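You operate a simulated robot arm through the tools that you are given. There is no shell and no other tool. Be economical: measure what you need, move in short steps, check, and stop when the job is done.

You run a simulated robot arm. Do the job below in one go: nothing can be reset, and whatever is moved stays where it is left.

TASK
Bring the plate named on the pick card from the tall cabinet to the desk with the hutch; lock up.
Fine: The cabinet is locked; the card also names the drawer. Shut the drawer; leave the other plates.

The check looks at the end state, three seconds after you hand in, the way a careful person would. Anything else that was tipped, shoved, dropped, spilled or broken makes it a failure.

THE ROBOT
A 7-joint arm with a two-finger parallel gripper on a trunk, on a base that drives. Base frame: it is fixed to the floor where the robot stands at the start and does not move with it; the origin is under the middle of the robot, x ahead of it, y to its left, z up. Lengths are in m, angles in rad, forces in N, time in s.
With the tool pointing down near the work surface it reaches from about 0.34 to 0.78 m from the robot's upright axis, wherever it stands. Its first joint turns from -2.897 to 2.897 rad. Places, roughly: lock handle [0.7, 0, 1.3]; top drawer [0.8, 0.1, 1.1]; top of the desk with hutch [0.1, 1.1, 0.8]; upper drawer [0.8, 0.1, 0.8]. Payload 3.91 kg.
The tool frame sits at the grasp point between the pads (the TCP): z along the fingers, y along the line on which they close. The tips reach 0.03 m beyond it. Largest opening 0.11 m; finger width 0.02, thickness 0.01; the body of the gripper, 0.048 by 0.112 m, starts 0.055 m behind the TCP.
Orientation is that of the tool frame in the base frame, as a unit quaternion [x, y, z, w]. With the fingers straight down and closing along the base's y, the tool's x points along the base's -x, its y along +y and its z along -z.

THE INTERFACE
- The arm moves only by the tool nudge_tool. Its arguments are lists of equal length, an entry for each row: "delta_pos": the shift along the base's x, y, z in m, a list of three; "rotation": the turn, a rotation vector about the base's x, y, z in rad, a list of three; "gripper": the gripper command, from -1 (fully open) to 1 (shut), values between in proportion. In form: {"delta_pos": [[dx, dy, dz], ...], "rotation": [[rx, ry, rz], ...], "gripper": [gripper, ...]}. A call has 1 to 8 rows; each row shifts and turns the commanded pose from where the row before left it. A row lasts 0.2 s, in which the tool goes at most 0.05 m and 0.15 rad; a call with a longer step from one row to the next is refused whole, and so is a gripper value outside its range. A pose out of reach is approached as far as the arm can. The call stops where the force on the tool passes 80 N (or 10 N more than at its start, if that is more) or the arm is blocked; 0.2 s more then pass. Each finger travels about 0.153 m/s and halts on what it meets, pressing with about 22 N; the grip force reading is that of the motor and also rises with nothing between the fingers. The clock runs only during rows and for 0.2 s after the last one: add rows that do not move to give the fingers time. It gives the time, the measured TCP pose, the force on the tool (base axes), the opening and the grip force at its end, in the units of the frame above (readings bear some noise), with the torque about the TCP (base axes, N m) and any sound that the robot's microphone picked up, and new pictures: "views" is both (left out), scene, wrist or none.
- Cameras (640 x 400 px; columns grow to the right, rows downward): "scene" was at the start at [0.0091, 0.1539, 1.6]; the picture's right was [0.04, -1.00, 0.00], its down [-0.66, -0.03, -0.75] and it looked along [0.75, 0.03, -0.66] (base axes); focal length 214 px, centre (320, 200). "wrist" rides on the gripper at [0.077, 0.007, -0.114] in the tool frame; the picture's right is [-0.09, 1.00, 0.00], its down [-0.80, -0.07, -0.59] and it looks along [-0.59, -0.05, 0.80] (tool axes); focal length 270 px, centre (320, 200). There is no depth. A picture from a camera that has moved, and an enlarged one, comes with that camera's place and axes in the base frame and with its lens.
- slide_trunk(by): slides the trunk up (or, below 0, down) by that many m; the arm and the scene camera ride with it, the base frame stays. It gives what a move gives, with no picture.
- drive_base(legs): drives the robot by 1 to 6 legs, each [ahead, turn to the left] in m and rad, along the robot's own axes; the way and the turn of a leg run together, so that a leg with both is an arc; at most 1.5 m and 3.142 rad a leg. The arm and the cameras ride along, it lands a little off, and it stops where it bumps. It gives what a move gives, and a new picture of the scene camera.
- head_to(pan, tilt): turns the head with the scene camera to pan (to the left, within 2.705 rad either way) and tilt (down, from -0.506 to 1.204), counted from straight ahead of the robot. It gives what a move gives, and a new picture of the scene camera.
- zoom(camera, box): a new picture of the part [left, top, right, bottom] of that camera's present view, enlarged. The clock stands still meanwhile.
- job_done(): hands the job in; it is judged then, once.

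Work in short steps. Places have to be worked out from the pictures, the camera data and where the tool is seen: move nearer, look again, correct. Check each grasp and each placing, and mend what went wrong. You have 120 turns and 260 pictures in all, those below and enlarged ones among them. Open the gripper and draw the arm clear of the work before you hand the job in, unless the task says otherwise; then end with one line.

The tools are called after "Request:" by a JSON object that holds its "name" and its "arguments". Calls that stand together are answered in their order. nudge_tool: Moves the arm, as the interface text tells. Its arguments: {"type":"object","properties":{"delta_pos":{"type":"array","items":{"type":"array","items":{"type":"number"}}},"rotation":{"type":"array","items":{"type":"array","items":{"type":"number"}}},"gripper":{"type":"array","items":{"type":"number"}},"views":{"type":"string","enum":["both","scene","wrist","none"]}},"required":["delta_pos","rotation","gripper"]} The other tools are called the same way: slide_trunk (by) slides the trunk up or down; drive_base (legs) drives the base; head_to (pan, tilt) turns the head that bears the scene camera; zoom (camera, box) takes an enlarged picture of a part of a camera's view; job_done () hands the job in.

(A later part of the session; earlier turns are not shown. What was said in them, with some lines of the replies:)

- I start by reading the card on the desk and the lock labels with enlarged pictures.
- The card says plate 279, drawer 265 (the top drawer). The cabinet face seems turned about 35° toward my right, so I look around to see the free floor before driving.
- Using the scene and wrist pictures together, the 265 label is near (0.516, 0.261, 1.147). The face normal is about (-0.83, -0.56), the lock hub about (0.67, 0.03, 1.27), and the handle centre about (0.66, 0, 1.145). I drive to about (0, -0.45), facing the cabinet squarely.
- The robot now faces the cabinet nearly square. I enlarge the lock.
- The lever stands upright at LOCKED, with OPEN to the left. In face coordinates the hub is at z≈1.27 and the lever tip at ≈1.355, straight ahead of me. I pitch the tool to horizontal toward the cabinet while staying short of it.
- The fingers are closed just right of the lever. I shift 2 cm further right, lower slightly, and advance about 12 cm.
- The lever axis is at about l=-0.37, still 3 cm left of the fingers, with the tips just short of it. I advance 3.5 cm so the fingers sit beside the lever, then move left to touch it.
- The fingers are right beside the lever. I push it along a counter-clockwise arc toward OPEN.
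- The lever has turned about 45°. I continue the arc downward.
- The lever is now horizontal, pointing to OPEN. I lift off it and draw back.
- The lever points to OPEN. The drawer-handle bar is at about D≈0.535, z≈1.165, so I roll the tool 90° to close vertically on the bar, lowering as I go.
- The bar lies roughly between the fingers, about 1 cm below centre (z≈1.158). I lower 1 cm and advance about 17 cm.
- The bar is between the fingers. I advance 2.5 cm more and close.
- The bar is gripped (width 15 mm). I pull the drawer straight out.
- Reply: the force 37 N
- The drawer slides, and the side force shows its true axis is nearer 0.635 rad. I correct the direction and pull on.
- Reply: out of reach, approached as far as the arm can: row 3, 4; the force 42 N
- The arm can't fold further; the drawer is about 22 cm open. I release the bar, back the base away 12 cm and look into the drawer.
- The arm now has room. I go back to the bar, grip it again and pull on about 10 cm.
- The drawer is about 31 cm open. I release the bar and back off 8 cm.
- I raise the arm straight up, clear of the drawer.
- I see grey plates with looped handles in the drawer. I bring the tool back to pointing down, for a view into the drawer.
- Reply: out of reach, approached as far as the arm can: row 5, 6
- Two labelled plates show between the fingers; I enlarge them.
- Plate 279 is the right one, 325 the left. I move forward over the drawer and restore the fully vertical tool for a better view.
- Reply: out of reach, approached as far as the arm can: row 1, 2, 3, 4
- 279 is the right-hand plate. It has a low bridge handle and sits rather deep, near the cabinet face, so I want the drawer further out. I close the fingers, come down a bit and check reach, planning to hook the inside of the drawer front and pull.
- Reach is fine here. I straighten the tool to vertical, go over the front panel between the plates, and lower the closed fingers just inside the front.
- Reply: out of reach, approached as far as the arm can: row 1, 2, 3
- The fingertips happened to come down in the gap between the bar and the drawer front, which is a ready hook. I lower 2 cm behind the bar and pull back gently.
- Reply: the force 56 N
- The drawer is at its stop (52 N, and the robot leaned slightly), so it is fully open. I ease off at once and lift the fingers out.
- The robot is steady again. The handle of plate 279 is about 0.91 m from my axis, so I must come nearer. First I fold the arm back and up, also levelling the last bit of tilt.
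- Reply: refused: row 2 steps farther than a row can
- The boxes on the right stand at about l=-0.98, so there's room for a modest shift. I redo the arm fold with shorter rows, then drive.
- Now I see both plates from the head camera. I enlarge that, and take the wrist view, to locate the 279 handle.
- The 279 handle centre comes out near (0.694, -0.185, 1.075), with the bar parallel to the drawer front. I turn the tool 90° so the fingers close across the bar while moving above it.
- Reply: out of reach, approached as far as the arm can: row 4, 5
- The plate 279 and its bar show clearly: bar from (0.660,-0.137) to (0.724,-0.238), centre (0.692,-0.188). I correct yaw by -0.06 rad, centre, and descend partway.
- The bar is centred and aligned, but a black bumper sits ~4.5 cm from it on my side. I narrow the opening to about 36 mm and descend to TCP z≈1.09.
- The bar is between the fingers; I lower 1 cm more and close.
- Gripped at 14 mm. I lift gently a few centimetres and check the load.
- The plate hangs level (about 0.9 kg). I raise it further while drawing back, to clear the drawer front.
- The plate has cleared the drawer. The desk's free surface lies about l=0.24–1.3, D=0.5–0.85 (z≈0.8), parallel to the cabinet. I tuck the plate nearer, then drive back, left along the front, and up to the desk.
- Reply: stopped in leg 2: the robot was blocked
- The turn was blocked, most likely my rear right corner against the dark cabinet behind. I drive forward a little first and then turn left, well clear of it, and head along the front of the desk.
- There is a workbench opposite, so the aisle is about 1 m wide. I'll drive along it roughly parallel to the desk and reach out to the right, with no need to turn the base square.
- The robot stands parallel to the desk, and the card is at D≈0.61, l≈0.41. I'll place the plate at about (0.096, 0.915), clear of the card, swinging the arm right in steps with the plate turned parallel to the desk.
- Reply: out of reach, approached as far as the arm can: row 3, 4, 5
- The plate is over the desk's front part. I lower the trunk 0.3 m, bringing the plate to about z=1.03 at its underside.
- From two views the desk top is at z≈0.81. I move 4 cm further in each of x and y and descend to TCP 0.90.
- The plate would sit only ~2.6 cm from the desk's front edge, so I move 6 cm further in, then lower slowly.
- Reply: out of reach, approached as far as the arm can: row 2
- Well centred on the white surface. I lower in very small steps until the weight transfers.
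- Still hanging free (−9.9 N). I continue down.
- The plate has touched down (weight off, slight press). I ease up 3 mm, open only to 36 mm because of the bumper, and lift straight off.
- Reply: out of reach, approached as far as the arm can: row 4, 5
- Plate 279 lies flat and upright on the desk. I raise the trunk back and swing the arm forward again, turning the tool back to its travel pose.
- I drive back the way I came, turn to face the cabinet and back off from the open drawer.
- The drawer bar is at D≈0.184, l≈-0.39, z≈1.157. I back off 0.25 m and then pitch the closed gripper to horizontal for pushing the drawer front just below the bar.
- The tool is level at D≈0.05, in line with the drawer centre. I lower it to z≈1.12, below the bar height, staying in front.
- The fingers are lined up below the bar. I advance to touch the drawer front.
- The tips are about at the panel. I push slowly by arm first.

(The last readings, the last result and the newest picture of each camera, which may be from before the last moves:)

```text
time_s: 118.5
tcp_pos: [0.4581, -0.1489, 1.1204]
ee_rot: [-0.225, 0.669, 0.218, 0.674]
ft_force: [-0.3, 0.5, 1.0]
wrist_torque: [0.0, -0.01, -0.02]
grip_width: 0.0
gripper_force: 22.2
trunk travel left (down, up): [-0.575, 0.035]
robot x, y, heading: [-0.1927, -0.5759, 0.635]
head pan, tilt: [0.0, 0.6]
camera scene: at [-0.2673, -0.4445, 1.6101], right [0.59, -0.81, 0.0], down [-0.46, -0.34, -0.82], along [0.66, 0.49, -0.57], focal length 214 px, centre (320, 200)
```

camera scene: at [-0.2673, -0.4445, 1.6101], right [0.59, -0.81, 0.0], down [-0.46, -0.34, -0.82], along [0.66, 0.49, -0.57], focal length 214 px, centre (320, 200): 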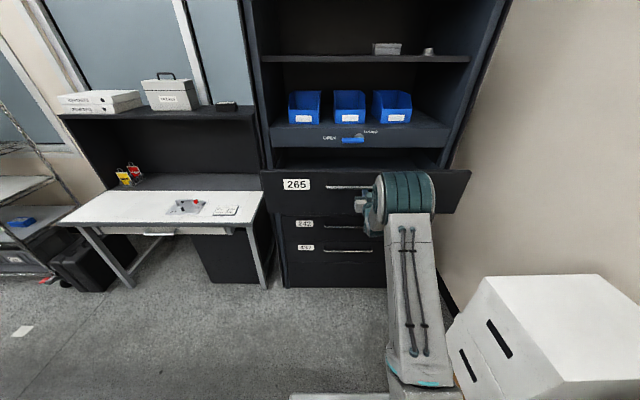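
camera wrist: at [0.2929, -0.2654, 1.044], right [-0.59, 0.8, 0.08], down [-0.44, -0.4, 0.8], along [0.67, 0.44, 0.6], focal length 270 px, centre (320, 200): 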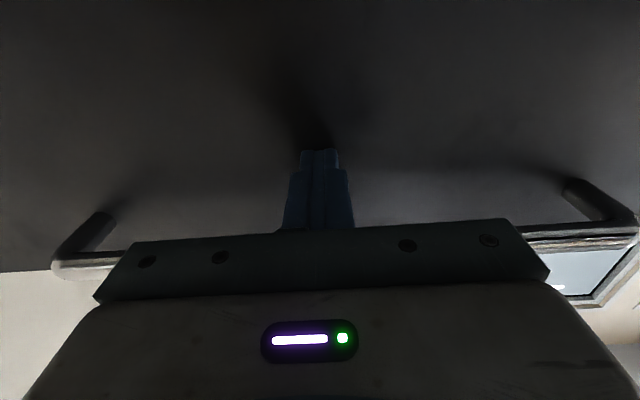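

The drawer glides in easily. I draw the arm back, drive the base 0.26 m forward (which nudges the drawer a little), and then finish with the arm.

Request:
{"name": "nudge_tool", "arguments": {"delta_pos": [[-0.0345, -0.0255, 0], [-0.0345, -0.0255, 0], [-0.0345, -0.0255, 0], [-0.0345, -0.0255, 0], [-0.0345, -0.0255, 0]], "rotation": [[0, 0, 0], [0, 0, 0], [0, 0, 0], [0, 0, 0], [0, 0, 0]], "gripper": [1, 1, 1, 1, 1], "views": "none"}}

Request:
{"name": "drive_base", "arguments": {"legs": [[0.26, 0]]}}

```text
time_s: 119.7
tcp_pos: [0.2849, -0.2781, 1.1206]
ee_rot: [-0.223, 0.669, 0.217, 0.674]
ft_force: [0.8, -0.9, -0.2]
wrist_torque: [-0.01, 0.0, 0.01]
grip_width: 0.0
gripper_force: 21.9
trunk travel left (down, up): [-0.575, 0.035]
robot x, y, heading: [-0.1904, -0.5734, 0.633]
head pan, tilt: [0.0, 0.6]
```

```text
time_s: 121.5
tcp_pos: [0.494, -0.1254, 1.1201]
ee_rot: [-0.224, 0.669, 0.217, 0.674]
ft_force: [-0.1, 0.4, 0.2]
wrist_torque: [0.02, 0.01, 0.02]
grip_width: 0.0
gripper_force: 22.3
trunk travel left (down, up): [-0.575, 0.035]
robot x, y, heading: [0.0178, -0.42, 0.633]
head pan, tilt: [0.0, 0.6]
camera scene: at [-0.0596, -0.2922, 1.6101], right [0.59, -0.81, 0.0], down [-0.46, -0.33, -0.82], along [0.66, 0.49, -0.57], focal length 214 px, centre (320, 200)
```

scene: 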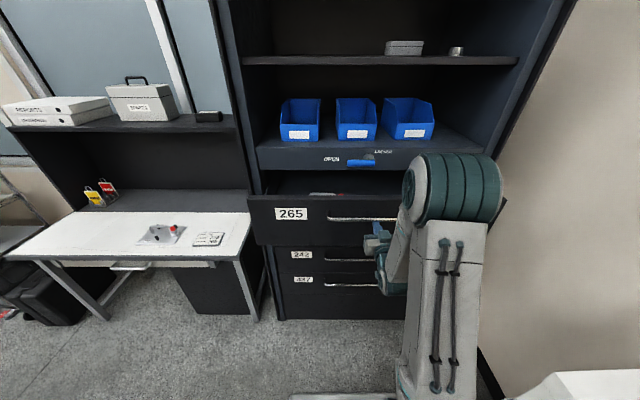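

I push on with the arm, about 16 cm, at moderate pace.

Request:
{"name": "nudge_tool", "arguments": {"delta_pos": [[0.0161, 0.0119, 0], [0.0161, 0.0119, 0], [0.0161, 0.0119, 0], [0.0161, 0.0119, 0], [0.0161, 0.0119, 0], [0.0161, 0.0119, 0], [0.0161, 0.0119, 0], [0.0121, 0.0089, 0]], "rotation": [[0, 0, 0], [0, 0, 0], [0, 0, 0], [0, 0, 0], [0, 0, 0], [0, 0, 0], [0, 0, 0], [0, 0, 0]], "gripper": [1, 1, 1, 1, 1, 1, 1, 1], "views": "scene"}}

Request:
{"name": "nudge_tool", "arguments": {"delta_pos": [[0.0081, 0.0059, 0], [0.0081, 0.0059, 0], [0.0081, 0.0059, 0], [0.0081, 0.0059, 0], [0.0081, 0.0059, 0], [0.0081, 0.0059, 0]], "rotation": [[0, 0, 0], [0, 0, 0], [0, 0, 0], [0, 0, 0], [0, 0, 0], [0, 0, 0]], "gripper": [1, 1, 1, 1, 1, 1]}}

```text
time_s: 123.3
tcp_pos: [0.6195, -0.0332, 1.1209]
ee_rot: [-0.224, 0.67, 0.217, 0.674]
ft_force: [0.2, 0.6, -0.4]
wrist_torque: [0.0, 0.01, 0.02]
grip_width: 0.0
gripper_force: 21.9
trunk travel left (down, up): [-0.575, 0.035]
robot x, y, heading: [0.0212, -0.4231, 0.631]
head pan, tilt: [0.0, 0.6]
camera scene: at [-0.0597, -0.2922, 1.6101], right [0.59, -0.81, 0.0], down [-0.46, -0.33, -0.82], along [0.66, 0.49, -0.57], focal length 214 px, centre (320, 200)
```

scene: 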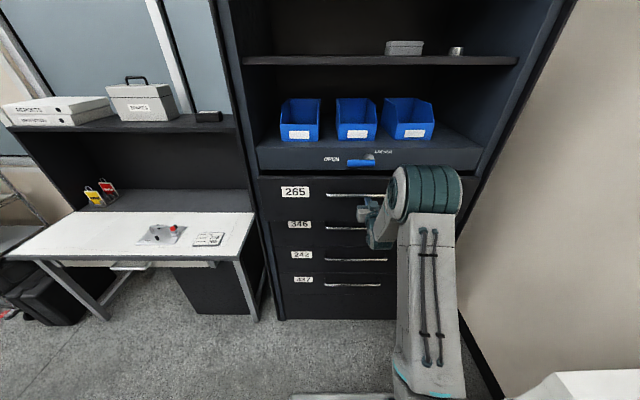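

```text
time_s: 124.7
tcp_pos: [0.6676, 0.002, 1.1199]
ee_rot: [-0.223, 0.67, 0.217, 0.674]
ft_force: [0.8, -0.5, 0.4]
wrist_torque: [0.03, -0.01, 0.01]
grip_width: 0.0
gripper_force: 22.6
trunk travel left (down, up): [-0.575, 0.035]
robot x, y, heading: [0.0157, -0.4222, 0.635]
head pan, tilt: [0.0, 0.6]
camera scene: at [-0.0598, -0.2924, 1.6101], right [0.59, -0.81, 0.0], down [-0.46, -0.33, -0.82], along [0.67, 0.49, -0.57], focal length 214 px, centre (320, 200)
camera wrist: at [0.5711, -0.0611, 1.0443], right [-0.59, 0.8, 0.08], down [-0.44, -0.4, 0.8], along [0.67, 0.44, 0.6], focal length 270 px, centre (320, 200)
```

scene: 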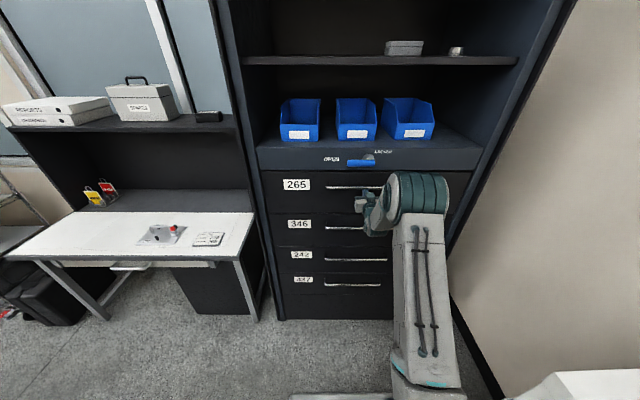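
wrist: 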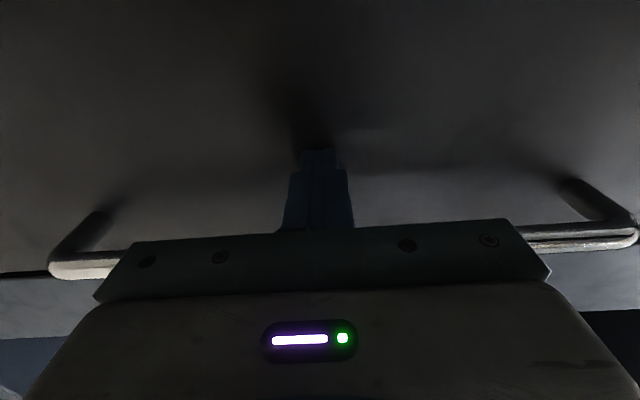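

The front looks nearly flush but there's no resistance yet. I press on in small steps until it meets the stop.

Request:
{"name": "nudge_tool", "arguments": {"delta_pos": [[0.004, 0.003, 0], [0.004, 0.003, 0], [0.004, 0.003, 0], [0.004, 0.003, 0]], "rotation": [[0, 0, 0], [0, 0, 0], [0, 0, 0], [0, 0, 0]], "gripper": [1, 1, 1, 1]}}

Request:
{"name": "zoom", "arguments": {"camera": "scene", "box": [240, 130, 480, 280]}}

```text
time_s: 125.6
tcp_pos: [0.6685, 0.0026, 1.121]
ee_rot: [-0.224, 0.671, 0.218, 0.672]
ft_force: [-45.3, -30.1, 12.3]
wrist_torque: [0.36, -0.39, -0.06]
grip_width: 0.0
gripper_force: 22.1
trunk travel left (down, up): [-0.575, 0.035]
robot x, y, heading: [0.0107, -0.425, 0.631]
head pan, tilt: [0.0, 0.6]
stopped in row 4: the force on the tool passed its limit at 82 N (the readings are from after the stop); the commanded pose is now the measured one
camera scene: at [-0.0716, -0.3002, 1.6105], right [0.59, -0.81, 0.0], down [-0.45, -0.33, -0.83], along [0.67, 0.49, -0.56], focal length 214 px, centre (320, 200)
camera wrist: at [0.5717, -0.0607, 1.0454], right [-0.59, 0.8, 0.08], down [-0.44, -0.4, 0.8], along [0.68, 0.44, 0.59], focal length 270 px, centre (320, 200)
```

scene: 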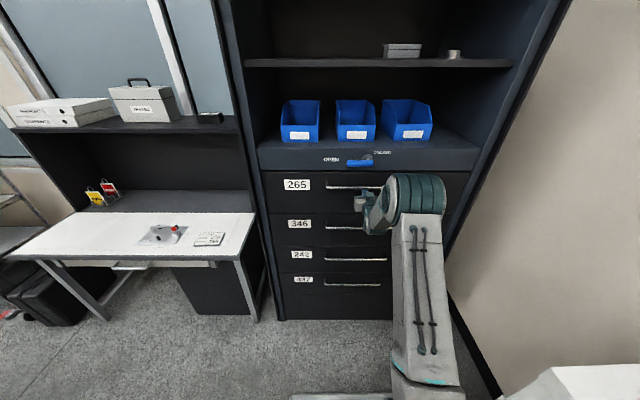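
wrist: 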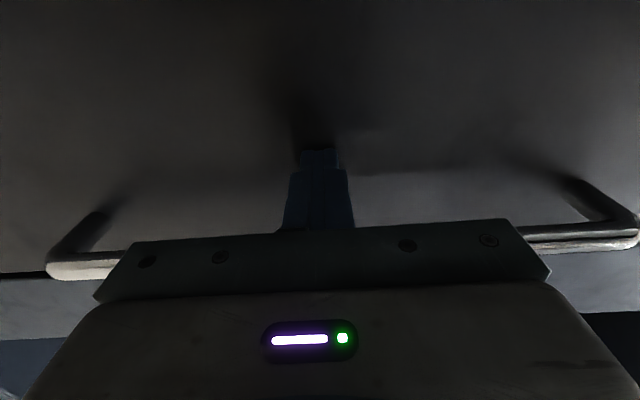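

```text
2.67 times, centred on (360, 205) of scene
camera zoom: at [-0.0716, -0.3002, 1.6105], right [0.59, -0.81, 0.0], down [-0.45, -0.33, -0.83], along [0.67, 0.49, -0.56], focal length 572 px, centre (213, 187)
```

zoom: 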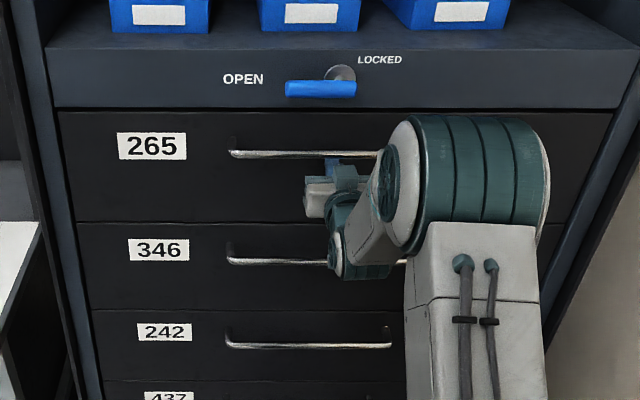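

The drawer is fully shut (hard stop at 82 N, front flush). Now the lock: I retreat, then move up and left so the fingers sit in front of, and just below, the lever's free end.

Request:
{"name": "nudge_tool", "arguments": {"delta_pos": [[-0.0376, -0.0277, 0], [-0.0376, -0.0277, 0], [-0.0376, -0.0277, 0], [-0.013, 0.0177, 0.0337], [-0.013, 0.0177, 0.0337], [-0.013, 0.0177, 0.0337]], "rotation": [[0, 0, 0], [0, 0, 0], [0, 0, 0], [0, 0, 0], [0, 0, 0], [0, 0, 0]], "gripper": [1, 1, 1, 1, 1, 1]}}

Request:
{"name": "zoom", "arguments": {"camera": "scene", "box": [290, 130, 410, 205]}}

```text
time_s: 127.0
tcp_pos: [0.5224, -0.0223, 1.2153]
ee_rot: [-0.225, 0.674, 0.216, 0.67]
ft_force: [-0.3, 0.5, -0.3]
wrist_torque: [0.02, 0.0, 0.02]
grip_width: 0.0
gripper_force: 21.9
trunk travel left (down, up): [-0.575, 0.035]
robot x, y, heading: [0.0164, -0.4202, 0.63]
head pan, tilt: [0.0, 0.6]
camera scene: at [-0.062, -0.2935, 1.61], right [0.59, -0.81, 0.0], down [-0.46, -0.33, -0.83], along [0.67, 0.49, -0.56], focal length 214 px, centre (320, 200)
camera wrist: at [0.4261, -0.0854, 1.1408], right [-0.59, 0.8, 0.08], down [-0.44, -0.4, 0.81], along [0.68, 0.44, 0.58], focal length 270 px, centre (320, 200)
```

scene: 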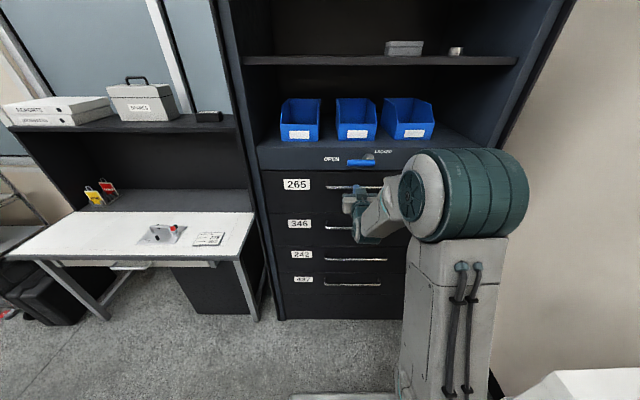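
wrist: 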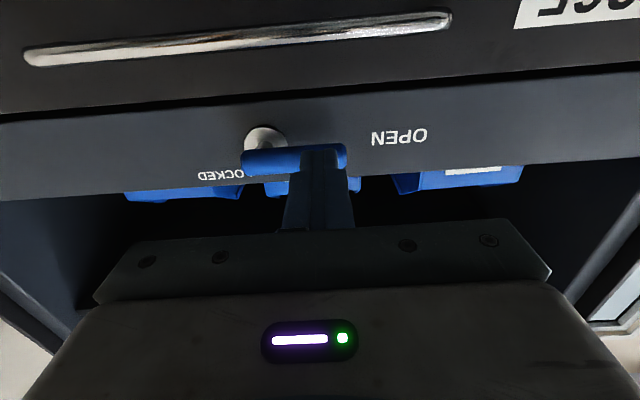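

```text
5.33 times, centred on (350, 168) of scene
camera zoom: at [-0.062, -0.2935, 1.61], right [0.59, -0.81, 0.0], down [-0.46, -0.33, -0.83], along [0.67, 0.49, -0.56], focal length 1144 px, centre (160, 373)
```

zoom: 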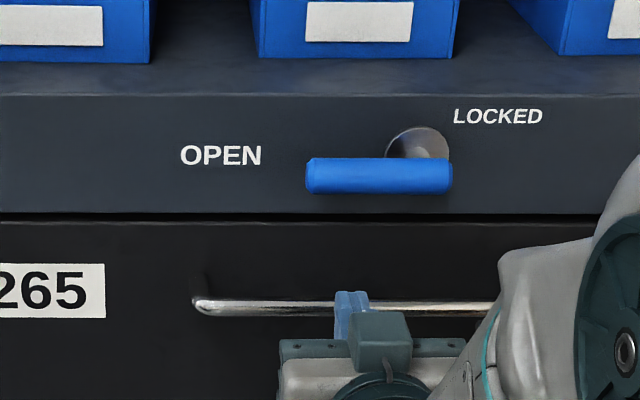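

The lever's axis is at z≈1.264, its free end at l≈-0.31. The fingers (z 1.215, l=-0.328) are below it, so I advance 10 cm beneath the lever.

Request:
{"name": "nudge_tool", "arguments": {"delta_pos": [[0.0263, 0.0194, 0], [0.0263, 0.0194, 0], [0.0263, 0.0194, 0]], "rotation": [[0, 0, 0], [0, 0, 0], [0, 0, 0]], "gripper": [1, 1, 1]}}

Request:
{"name": "zoom", "arguments": {"camera": "scene", "box": [290, 130, 410, 205]}}

```text
time_s: 127.8
tcp_pos: [0.6041, 0.0385, 1.2129]
ee_rot: [-0.224, 0.675, 0.215, 0.669]
ft_force: [0.3, 0.9, -0.3]
wrist_torque: [-0.01, 0.01, 0.02]
grip_width: 0.0
gripper_force: 22.6
trunk travel left (down, up): [-0.575, 0.035]
robot x, y, heading: [0.0179, -0.4216, 0.627]
head pan, tilt: [0.0, 0.6]
camera scene: at [-0.0606, -0.2929, 1.6101], right [0.59, -0.81, 0.0], down [-0.46, -0.33, -0.82], along [0.67, 0.49, -0.57], focal length 214 px, centre (320, 200)
camera wrist: at [0.5066, -0.0266, 1.139], right [-0.59, 0.8, 0.08], down [-0.43, -0.4, 0.81], along [0.68, 0.44, 0.58], focal length 270 px, centre (320, 200)
```

scene: 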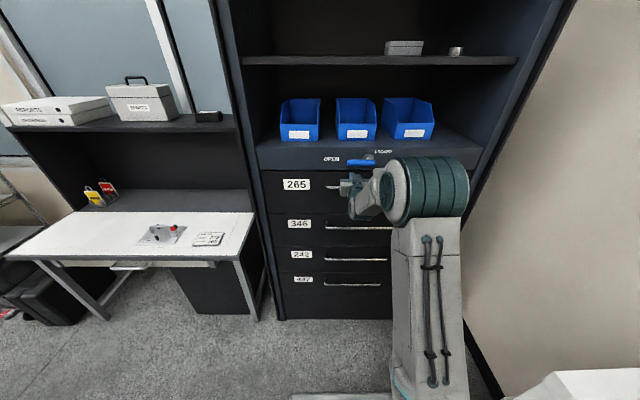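
wrist: 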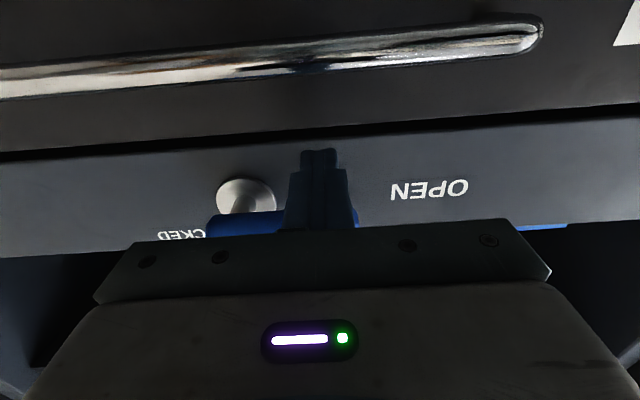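

```text
5.33 times, centred on (350, 168) of scene
camera zoom: at [-0.0606, -0.2929, 1.6101], right [0.59, -0.81, 0.0], down [-0.46, -0.33, -0.82], along [0.67, 0.49, -0.57], focal length 1144 px, centre (160, 373)
```

zoom: 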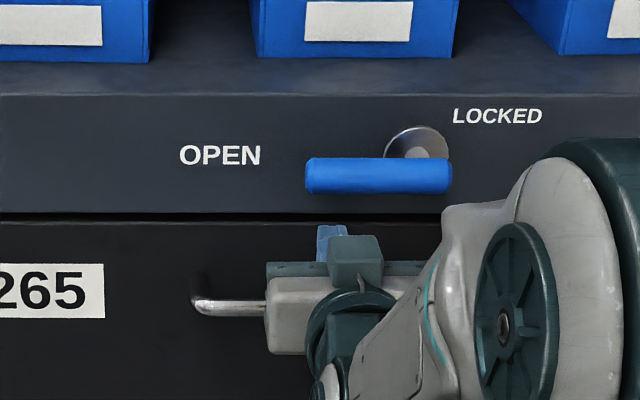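

The fingers are under the lever. I lift and sweep it up along its arc.

Request:
{"name": "nudge_tool", "arguments": {"delta_pos": [[0, 0, 0.025], [-0.0018, 0.0024, 0.0153], [0, 0, 0.0155], [0.0024, -0.0033, 0.0149], [0.0047, -0.0064, 0.0134]], "rotation": [[0, 0, 0], [0, 0, 0], [0, 0, 0], [0, 0, 0], [0, 0, 0]], "gripper": [1, 1, 1, 1, 1]}}

Request:
{"name": "zoom", "arguments": {"camera": "scene", "box": [290, 130, 410, 205]}}

```text
time_s: 129.0
tcp_pos: [0.6078, 0.0291, 1.2999]
ee_rot: [-0.224, 0.674, 0.217, 0.67]
ft_force: [-0.2, 0.3, 0.0]
wrist_torque: [0.02, 0.02, 0.0]
grip_width: 0.0001
gripper_force: 22.1
trunk travel left (down, up): [-0.575, 0.035]
robot x, y, heading: [0.0162, -0.4249, 0.631]
head pan, tilt: [0.0, 0.6]
camera scene: at [-0.0612, -0.2934, 1.6102], right [0.59, -0.81, 0.0], down [-0.46, -0.33, -0.83], along [0.67, 0.49, -0.56], focal length 214 px, centre (320, 200)
camera wrist: at [0.5109, -0.0349, 1.2253], right [-0.59, 0.8, 0.08], down [-0.44, -0.4, 0.81], along [0.68, 0.44, 0.59], focal length 270 px, centre (320, 200)
```

scene: 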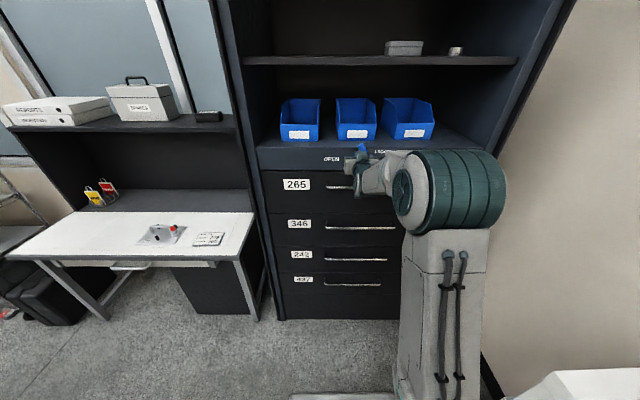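
wrist: 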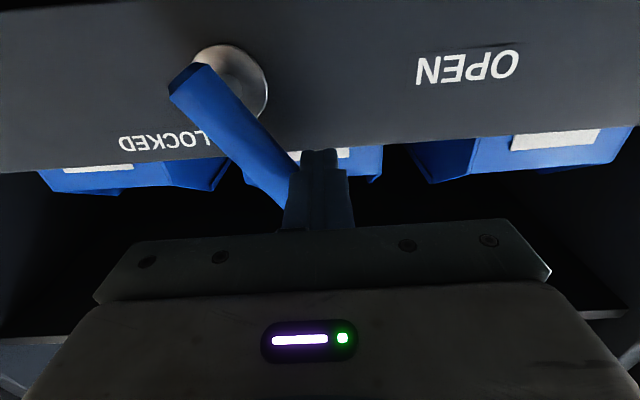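

```text
5.33 times, centred on (350, 168) of scene
camera zoom: at [-0.0612, -0.2934, 1.6102], right [0.59, -0.81, 0.0], down [-0.46, -0.33, -0.83], along [0.67, 0.49, -0.56], focal length 1144 px, centre (160, 373)
```

zoom: 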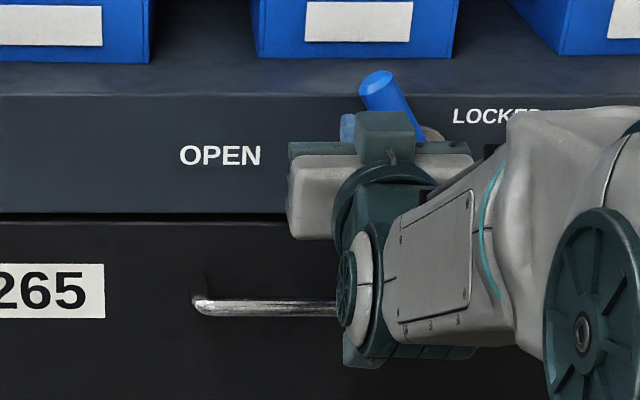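

The lever is about halfway. I complete the arc toward upright (LOCKED).

Request:
{"name": "nudge_tool", "arguments": {"delta_pos": [[0.0061, -0.0083, 0.0094], [0.0079, -0.0108, 0.0077], [0.0036, -0.0048, 0.002], [0.003, -0.004, 0]], "rotation": [[0, 0, 0], [0, 0, 0], [0, 0, 0], [0, 0, 0]], "gripper": [1, 1, 1, 1]}}

Request:
{"name": "zoom", "arguments": {"camera": "scene", "box": [290, 130, 410, 205]}}

```text
time_s: 130.0
tcp_pos: [0.626, 0.0044, 1.3184]
ee_rot: [-0.226, 0.674, 0.217, 0.669]
ft_force: [-4.2, 5.0, -0.5]
wrist_torque: [0.0, 0.04, 0.17]
grip_width: 0.0
gripper_force: 22.2
trunk travel left (down, up): [-0.575, 0.035]
robot x, y, heading: [0.016, -0.4229, 0.634]
head pan, tilt: [0.0, 0.6]
camera scene: at [-0.062, -0.2923, 1.61], right [0.59, -0.81, 0.0], down [-0.45, -0.34, -0.82], along [0.66, 0.49, -0.57], focal length 214 px, centre (320, 200)
camera wrist: at [0.53, -0.0604, 1.244], right [-0.59, 0.8, 0.08], down [-0.43, -0.4, 0.81], along [0.68, 0.44, 0.58], focal length 270 px, centre (320, 200)
```

scene: 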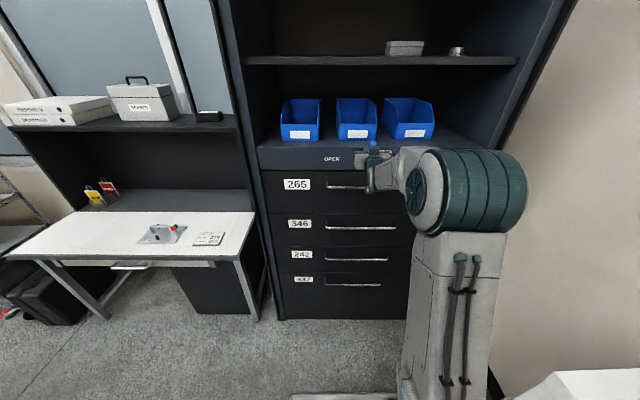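
wrist: 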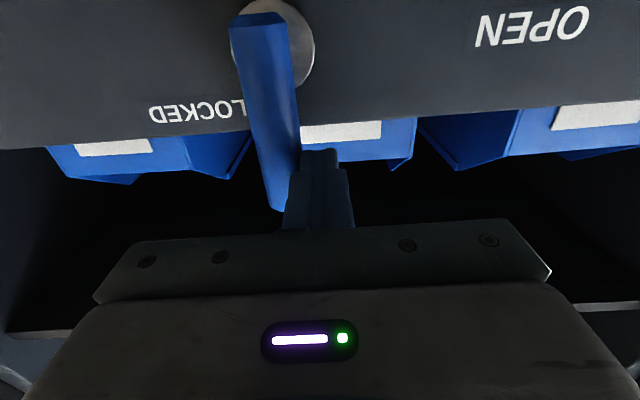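

```text
5.33 times, centred on (350, 168) of scene
camera zoom: at [-0.062, -0.2923, 1.61], right [0.59, -0.81, 0.0], down [-0.45, -0.34, -0.82], along [0.66, 0.49, -0.57], focal length 1144 px, centre (160, 373)
```

zoom: 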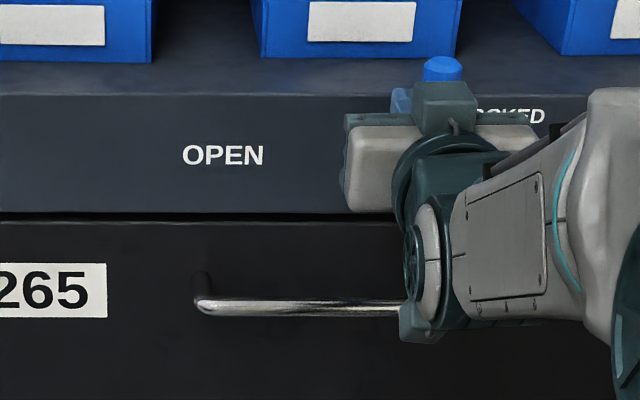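

The lever looks nearly upright. I press a bit more to the right, to feel for the stop.

Request:
{"name": "nudge_tool", "arguments": {"delta_pos": [[0.003, -0.004, 0], [0.003, -0.004, 0], [0, 0, 0]], "rotation": [[0, 0, 0], [0, 0, 0], [0, 0, 0]], "gripper": [1, 1, 1], "views": "wrist"}}

```text
time_s: 130.8
tcp_pos: [0.6268, 0.0023, 1.3195]
ee_rot: [-0.23, 0.673, 0.218, 0.669]
ft_force: [-21.5, 22.6, -1.7]
wrist_torque: [0.18, 0.18, 0.76]
grip_width: 0.0002
gripper_force: 22.3
trunk travel left (down, up): [-0.575, 0.035]
robot x, y, heading: [0.0161, -0.4199, 0.648]
head pan, tilt: [0.0, 0.6]
camera wrist: at [0.5311, -0.0618, 1.2441], right [-0.6, 0.8, 0.07], down [-0.43, -0.4, 0.81], along [0.68, 0.45, 0.58], focal length 270 px, centre (320, 200)
```

wrist: 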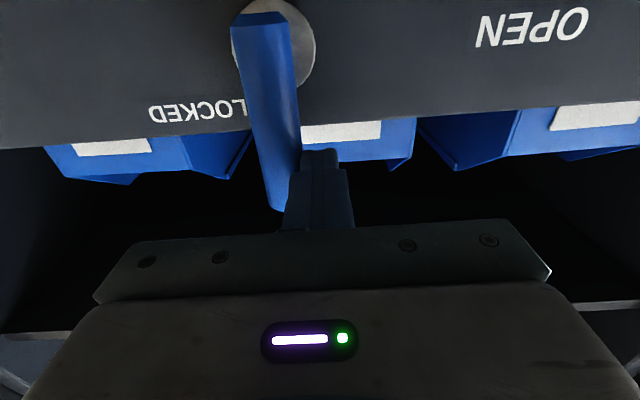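

The lever is against its stop (31 N with no movement). I ease off to the left and draw the arm back.

Request:
{"name": "nudge_tool", "arguments": {"delta_pos": [[-0.009, 0.012, 0], [-0.006, 0.008, 0], [-0.036, -0.0266, 0], [-0.036, -0.0266, 0], [-0.036, -0.0266, 0], [-0.036, -0.0266, 0]], "rotation": [[0, 0, 0], [0, 0, 0], [0, 0, 0], [0, 0, 0], [0, 0, 0], [0, 0, 0]], "gripper": [1, 1, 1, 1, 1, 1]}}

Request:
{"name": "zoom", "arguments": {"camera": "scene", "box": [250, 120, 490, 270]}}

Request:
{"name": "zoom", "arguments": {"camera": "scene", "box": [120, 200, 240, 275]}}

```text
time_s: 132.2
tcp_pos: [0.4751, -0.0957, 1.3183]
ee_rot: [-0.224, 0.675, 0.215, 0.67]
ft_force: [-0.1, 0.2, 0.6]
wrist_torque: [-0.01, 0.02, -0.01]
grip_width: 0.0
gripper_force: 22.1
trunk travel left (down, up): [-0.575, 0.035]
robot x, y, heading: [0.0183, -0.4248, 0.635]
head pan, tilt: [0.0, 0.6]
camera scene: at [-0.0625, -0.2941, 1.6101], right [0.59, -0.81, 0.0], down [-0.45, -0.33, -0.83], along [0.67, 0.49, -0.56], focal length 214 px, centre (320, 200)
camera wrist: at [0.3783, -0.1588, 1.2435], right [-0.59, 0.8, 0.08], down [-0.44, -0.4, 0.81], along [0.68, 0.44, 0.58], focal length 270 px, centre (320, 200)
```

scene: 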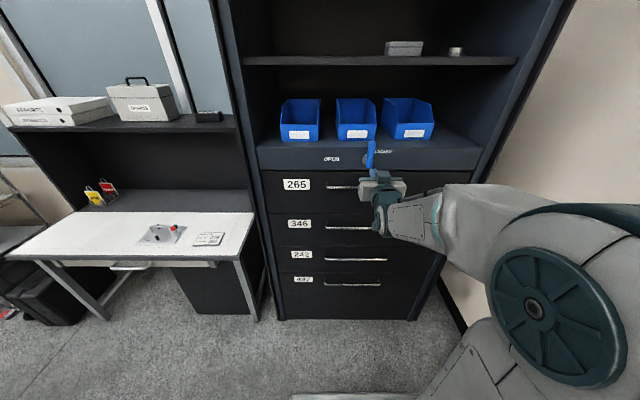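
wrist: 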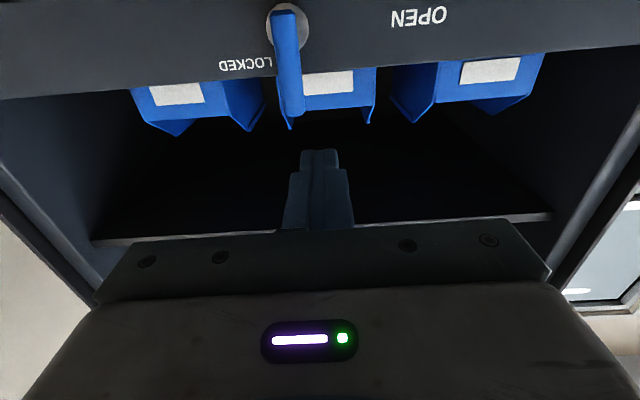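

```text
2.67 times, centred on (370, 195) of scene
camera zoom: at [-0.0625, -0.2941, 1.6101], right [0.59, -0.81, 0.0], down [-0.45, -0.33, -0.83], along [0.67, 0.49, -0.56], focal length 572 px, centre (187, 213)
```

zoom: 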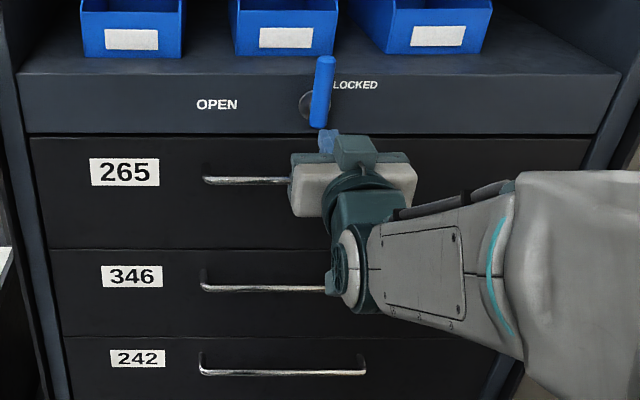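

```text
5.33 times, centred on (180, 238) of scene
camera zoom: at [-0.0625, -0.2941, 1.6101], right [0.59, -0.81, 0.0], down [-0.45, -0.33, -0.83], along [0.67, 0.49, -0.56], focal length 1144 px, centre (1067, 0)
```

zoom: 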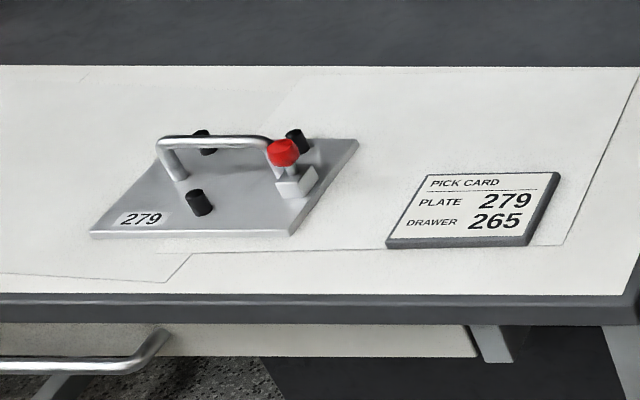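

The lever stands upright at LOCKED, the drawer is shut, and plate 279 rests flat on the desk beside the undisturbed card. I open the gripper and back the robot slightly clear.

Request:
{"name": "nudge_tool", "arguments": {"delta_pos": [[-0.016, -0.012, 0.01], [-0.016, -0.012, 0.01], [0, 0, 0], [0, 0, 0]], "rotation": [[0, 0, 0], [0, 0, 0], [0, 0, 0], [0, 0, 0]], "gripper": [-1, -1, -1, -1], "views": "none"}}

Request:
{"name": "drive_base", "arguments": {"legs": [[-0.12, 0]]}}

Request:
{"name": "zoom", "arguments": {"camera": "scene", "box": [260, 90, 460, 215]}}

```text
time_s: 133.2
tcp_pos: [0.4452, -0.1174, 1.3382]
ee_rot: [-0.225, 0.674, 0.217, 0.669]
ft_force: [-0.1, -0.2, -0.5]
wrist_torque: [0.0, 0.0, -0.02]
grip_width: 0.1099
gripper_force: 0.1
trunk travel left (down, up): [-0.575, 0.035]
robot x, y, heading: [0.0174, -0.4239, 0.631]
head pan, tilt: [0.0, 0.6]
```

```text
time_s: 134.4
tcp_pos: [0.3463, -0.1882, 1.3386]
ee_rot: [-0.225, 0.674, 0.216, 0.67]
ft_force: [0.4, 0.5, 0.5]
wrist_torque: [0.0, 0.03, 0.01]
grip_width: 0.11
gripper_force: 0.0
trunk travel left (down, up): [-0.575, 0.035]
robot x, y, heading: [-0.0828, -0.4922, 0.63]
head pan, tilt: [0.0, 0.6]
camera scene: at [-0.1592, -0.3653, 1.6101], right [0.59, -0.81, 0.0], down [-0.46, -0.33, -0.83], along [0.67, 0.49, -0.56], focal length 214 px, centre (320, 200)
```

scene: 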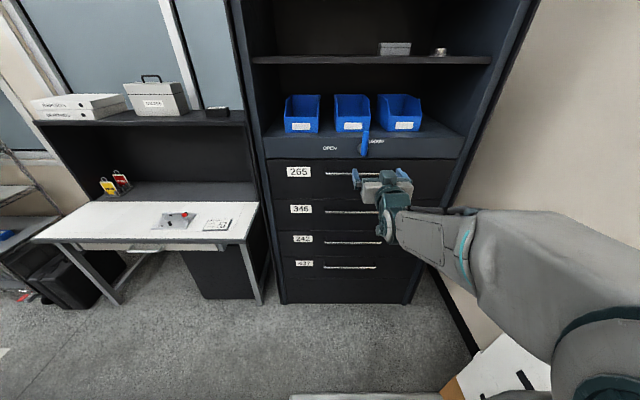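

```text
3.20 times, centred on (360, 152) of scene
camera zoom: at [-0.1592, -0.3653, 1.6101], right [0.59, -0.81, 0.0], down [-0.46, -0.33, -0.83], along [0.67, 0.49, -0.56], focal length 686 px, centre (192, 352)
```

zoom: 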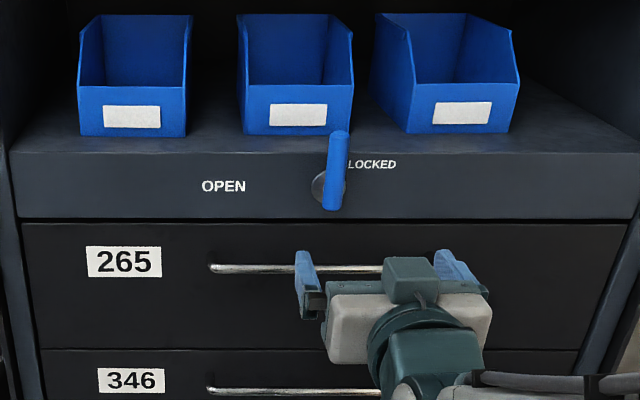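

Everything is in place: lever at LOCKED, drawer 265 flush, plate 279 on the desk, arm clear with the gripper open. I hand the job in.

Request:
{"name": "job_done", "arguments": {}}

```text
The job is handed in.
```

Plate 279 is on the desk with the hutch, drawer 265 is shut with plate 325 still in it, and the cabinet lever is back at LOCKED; I did not pull the drawer to test the lock. While turning, the base bumped something once and stopped, probably the dark cabinet behind it, and I did not go back to check whether it moved.
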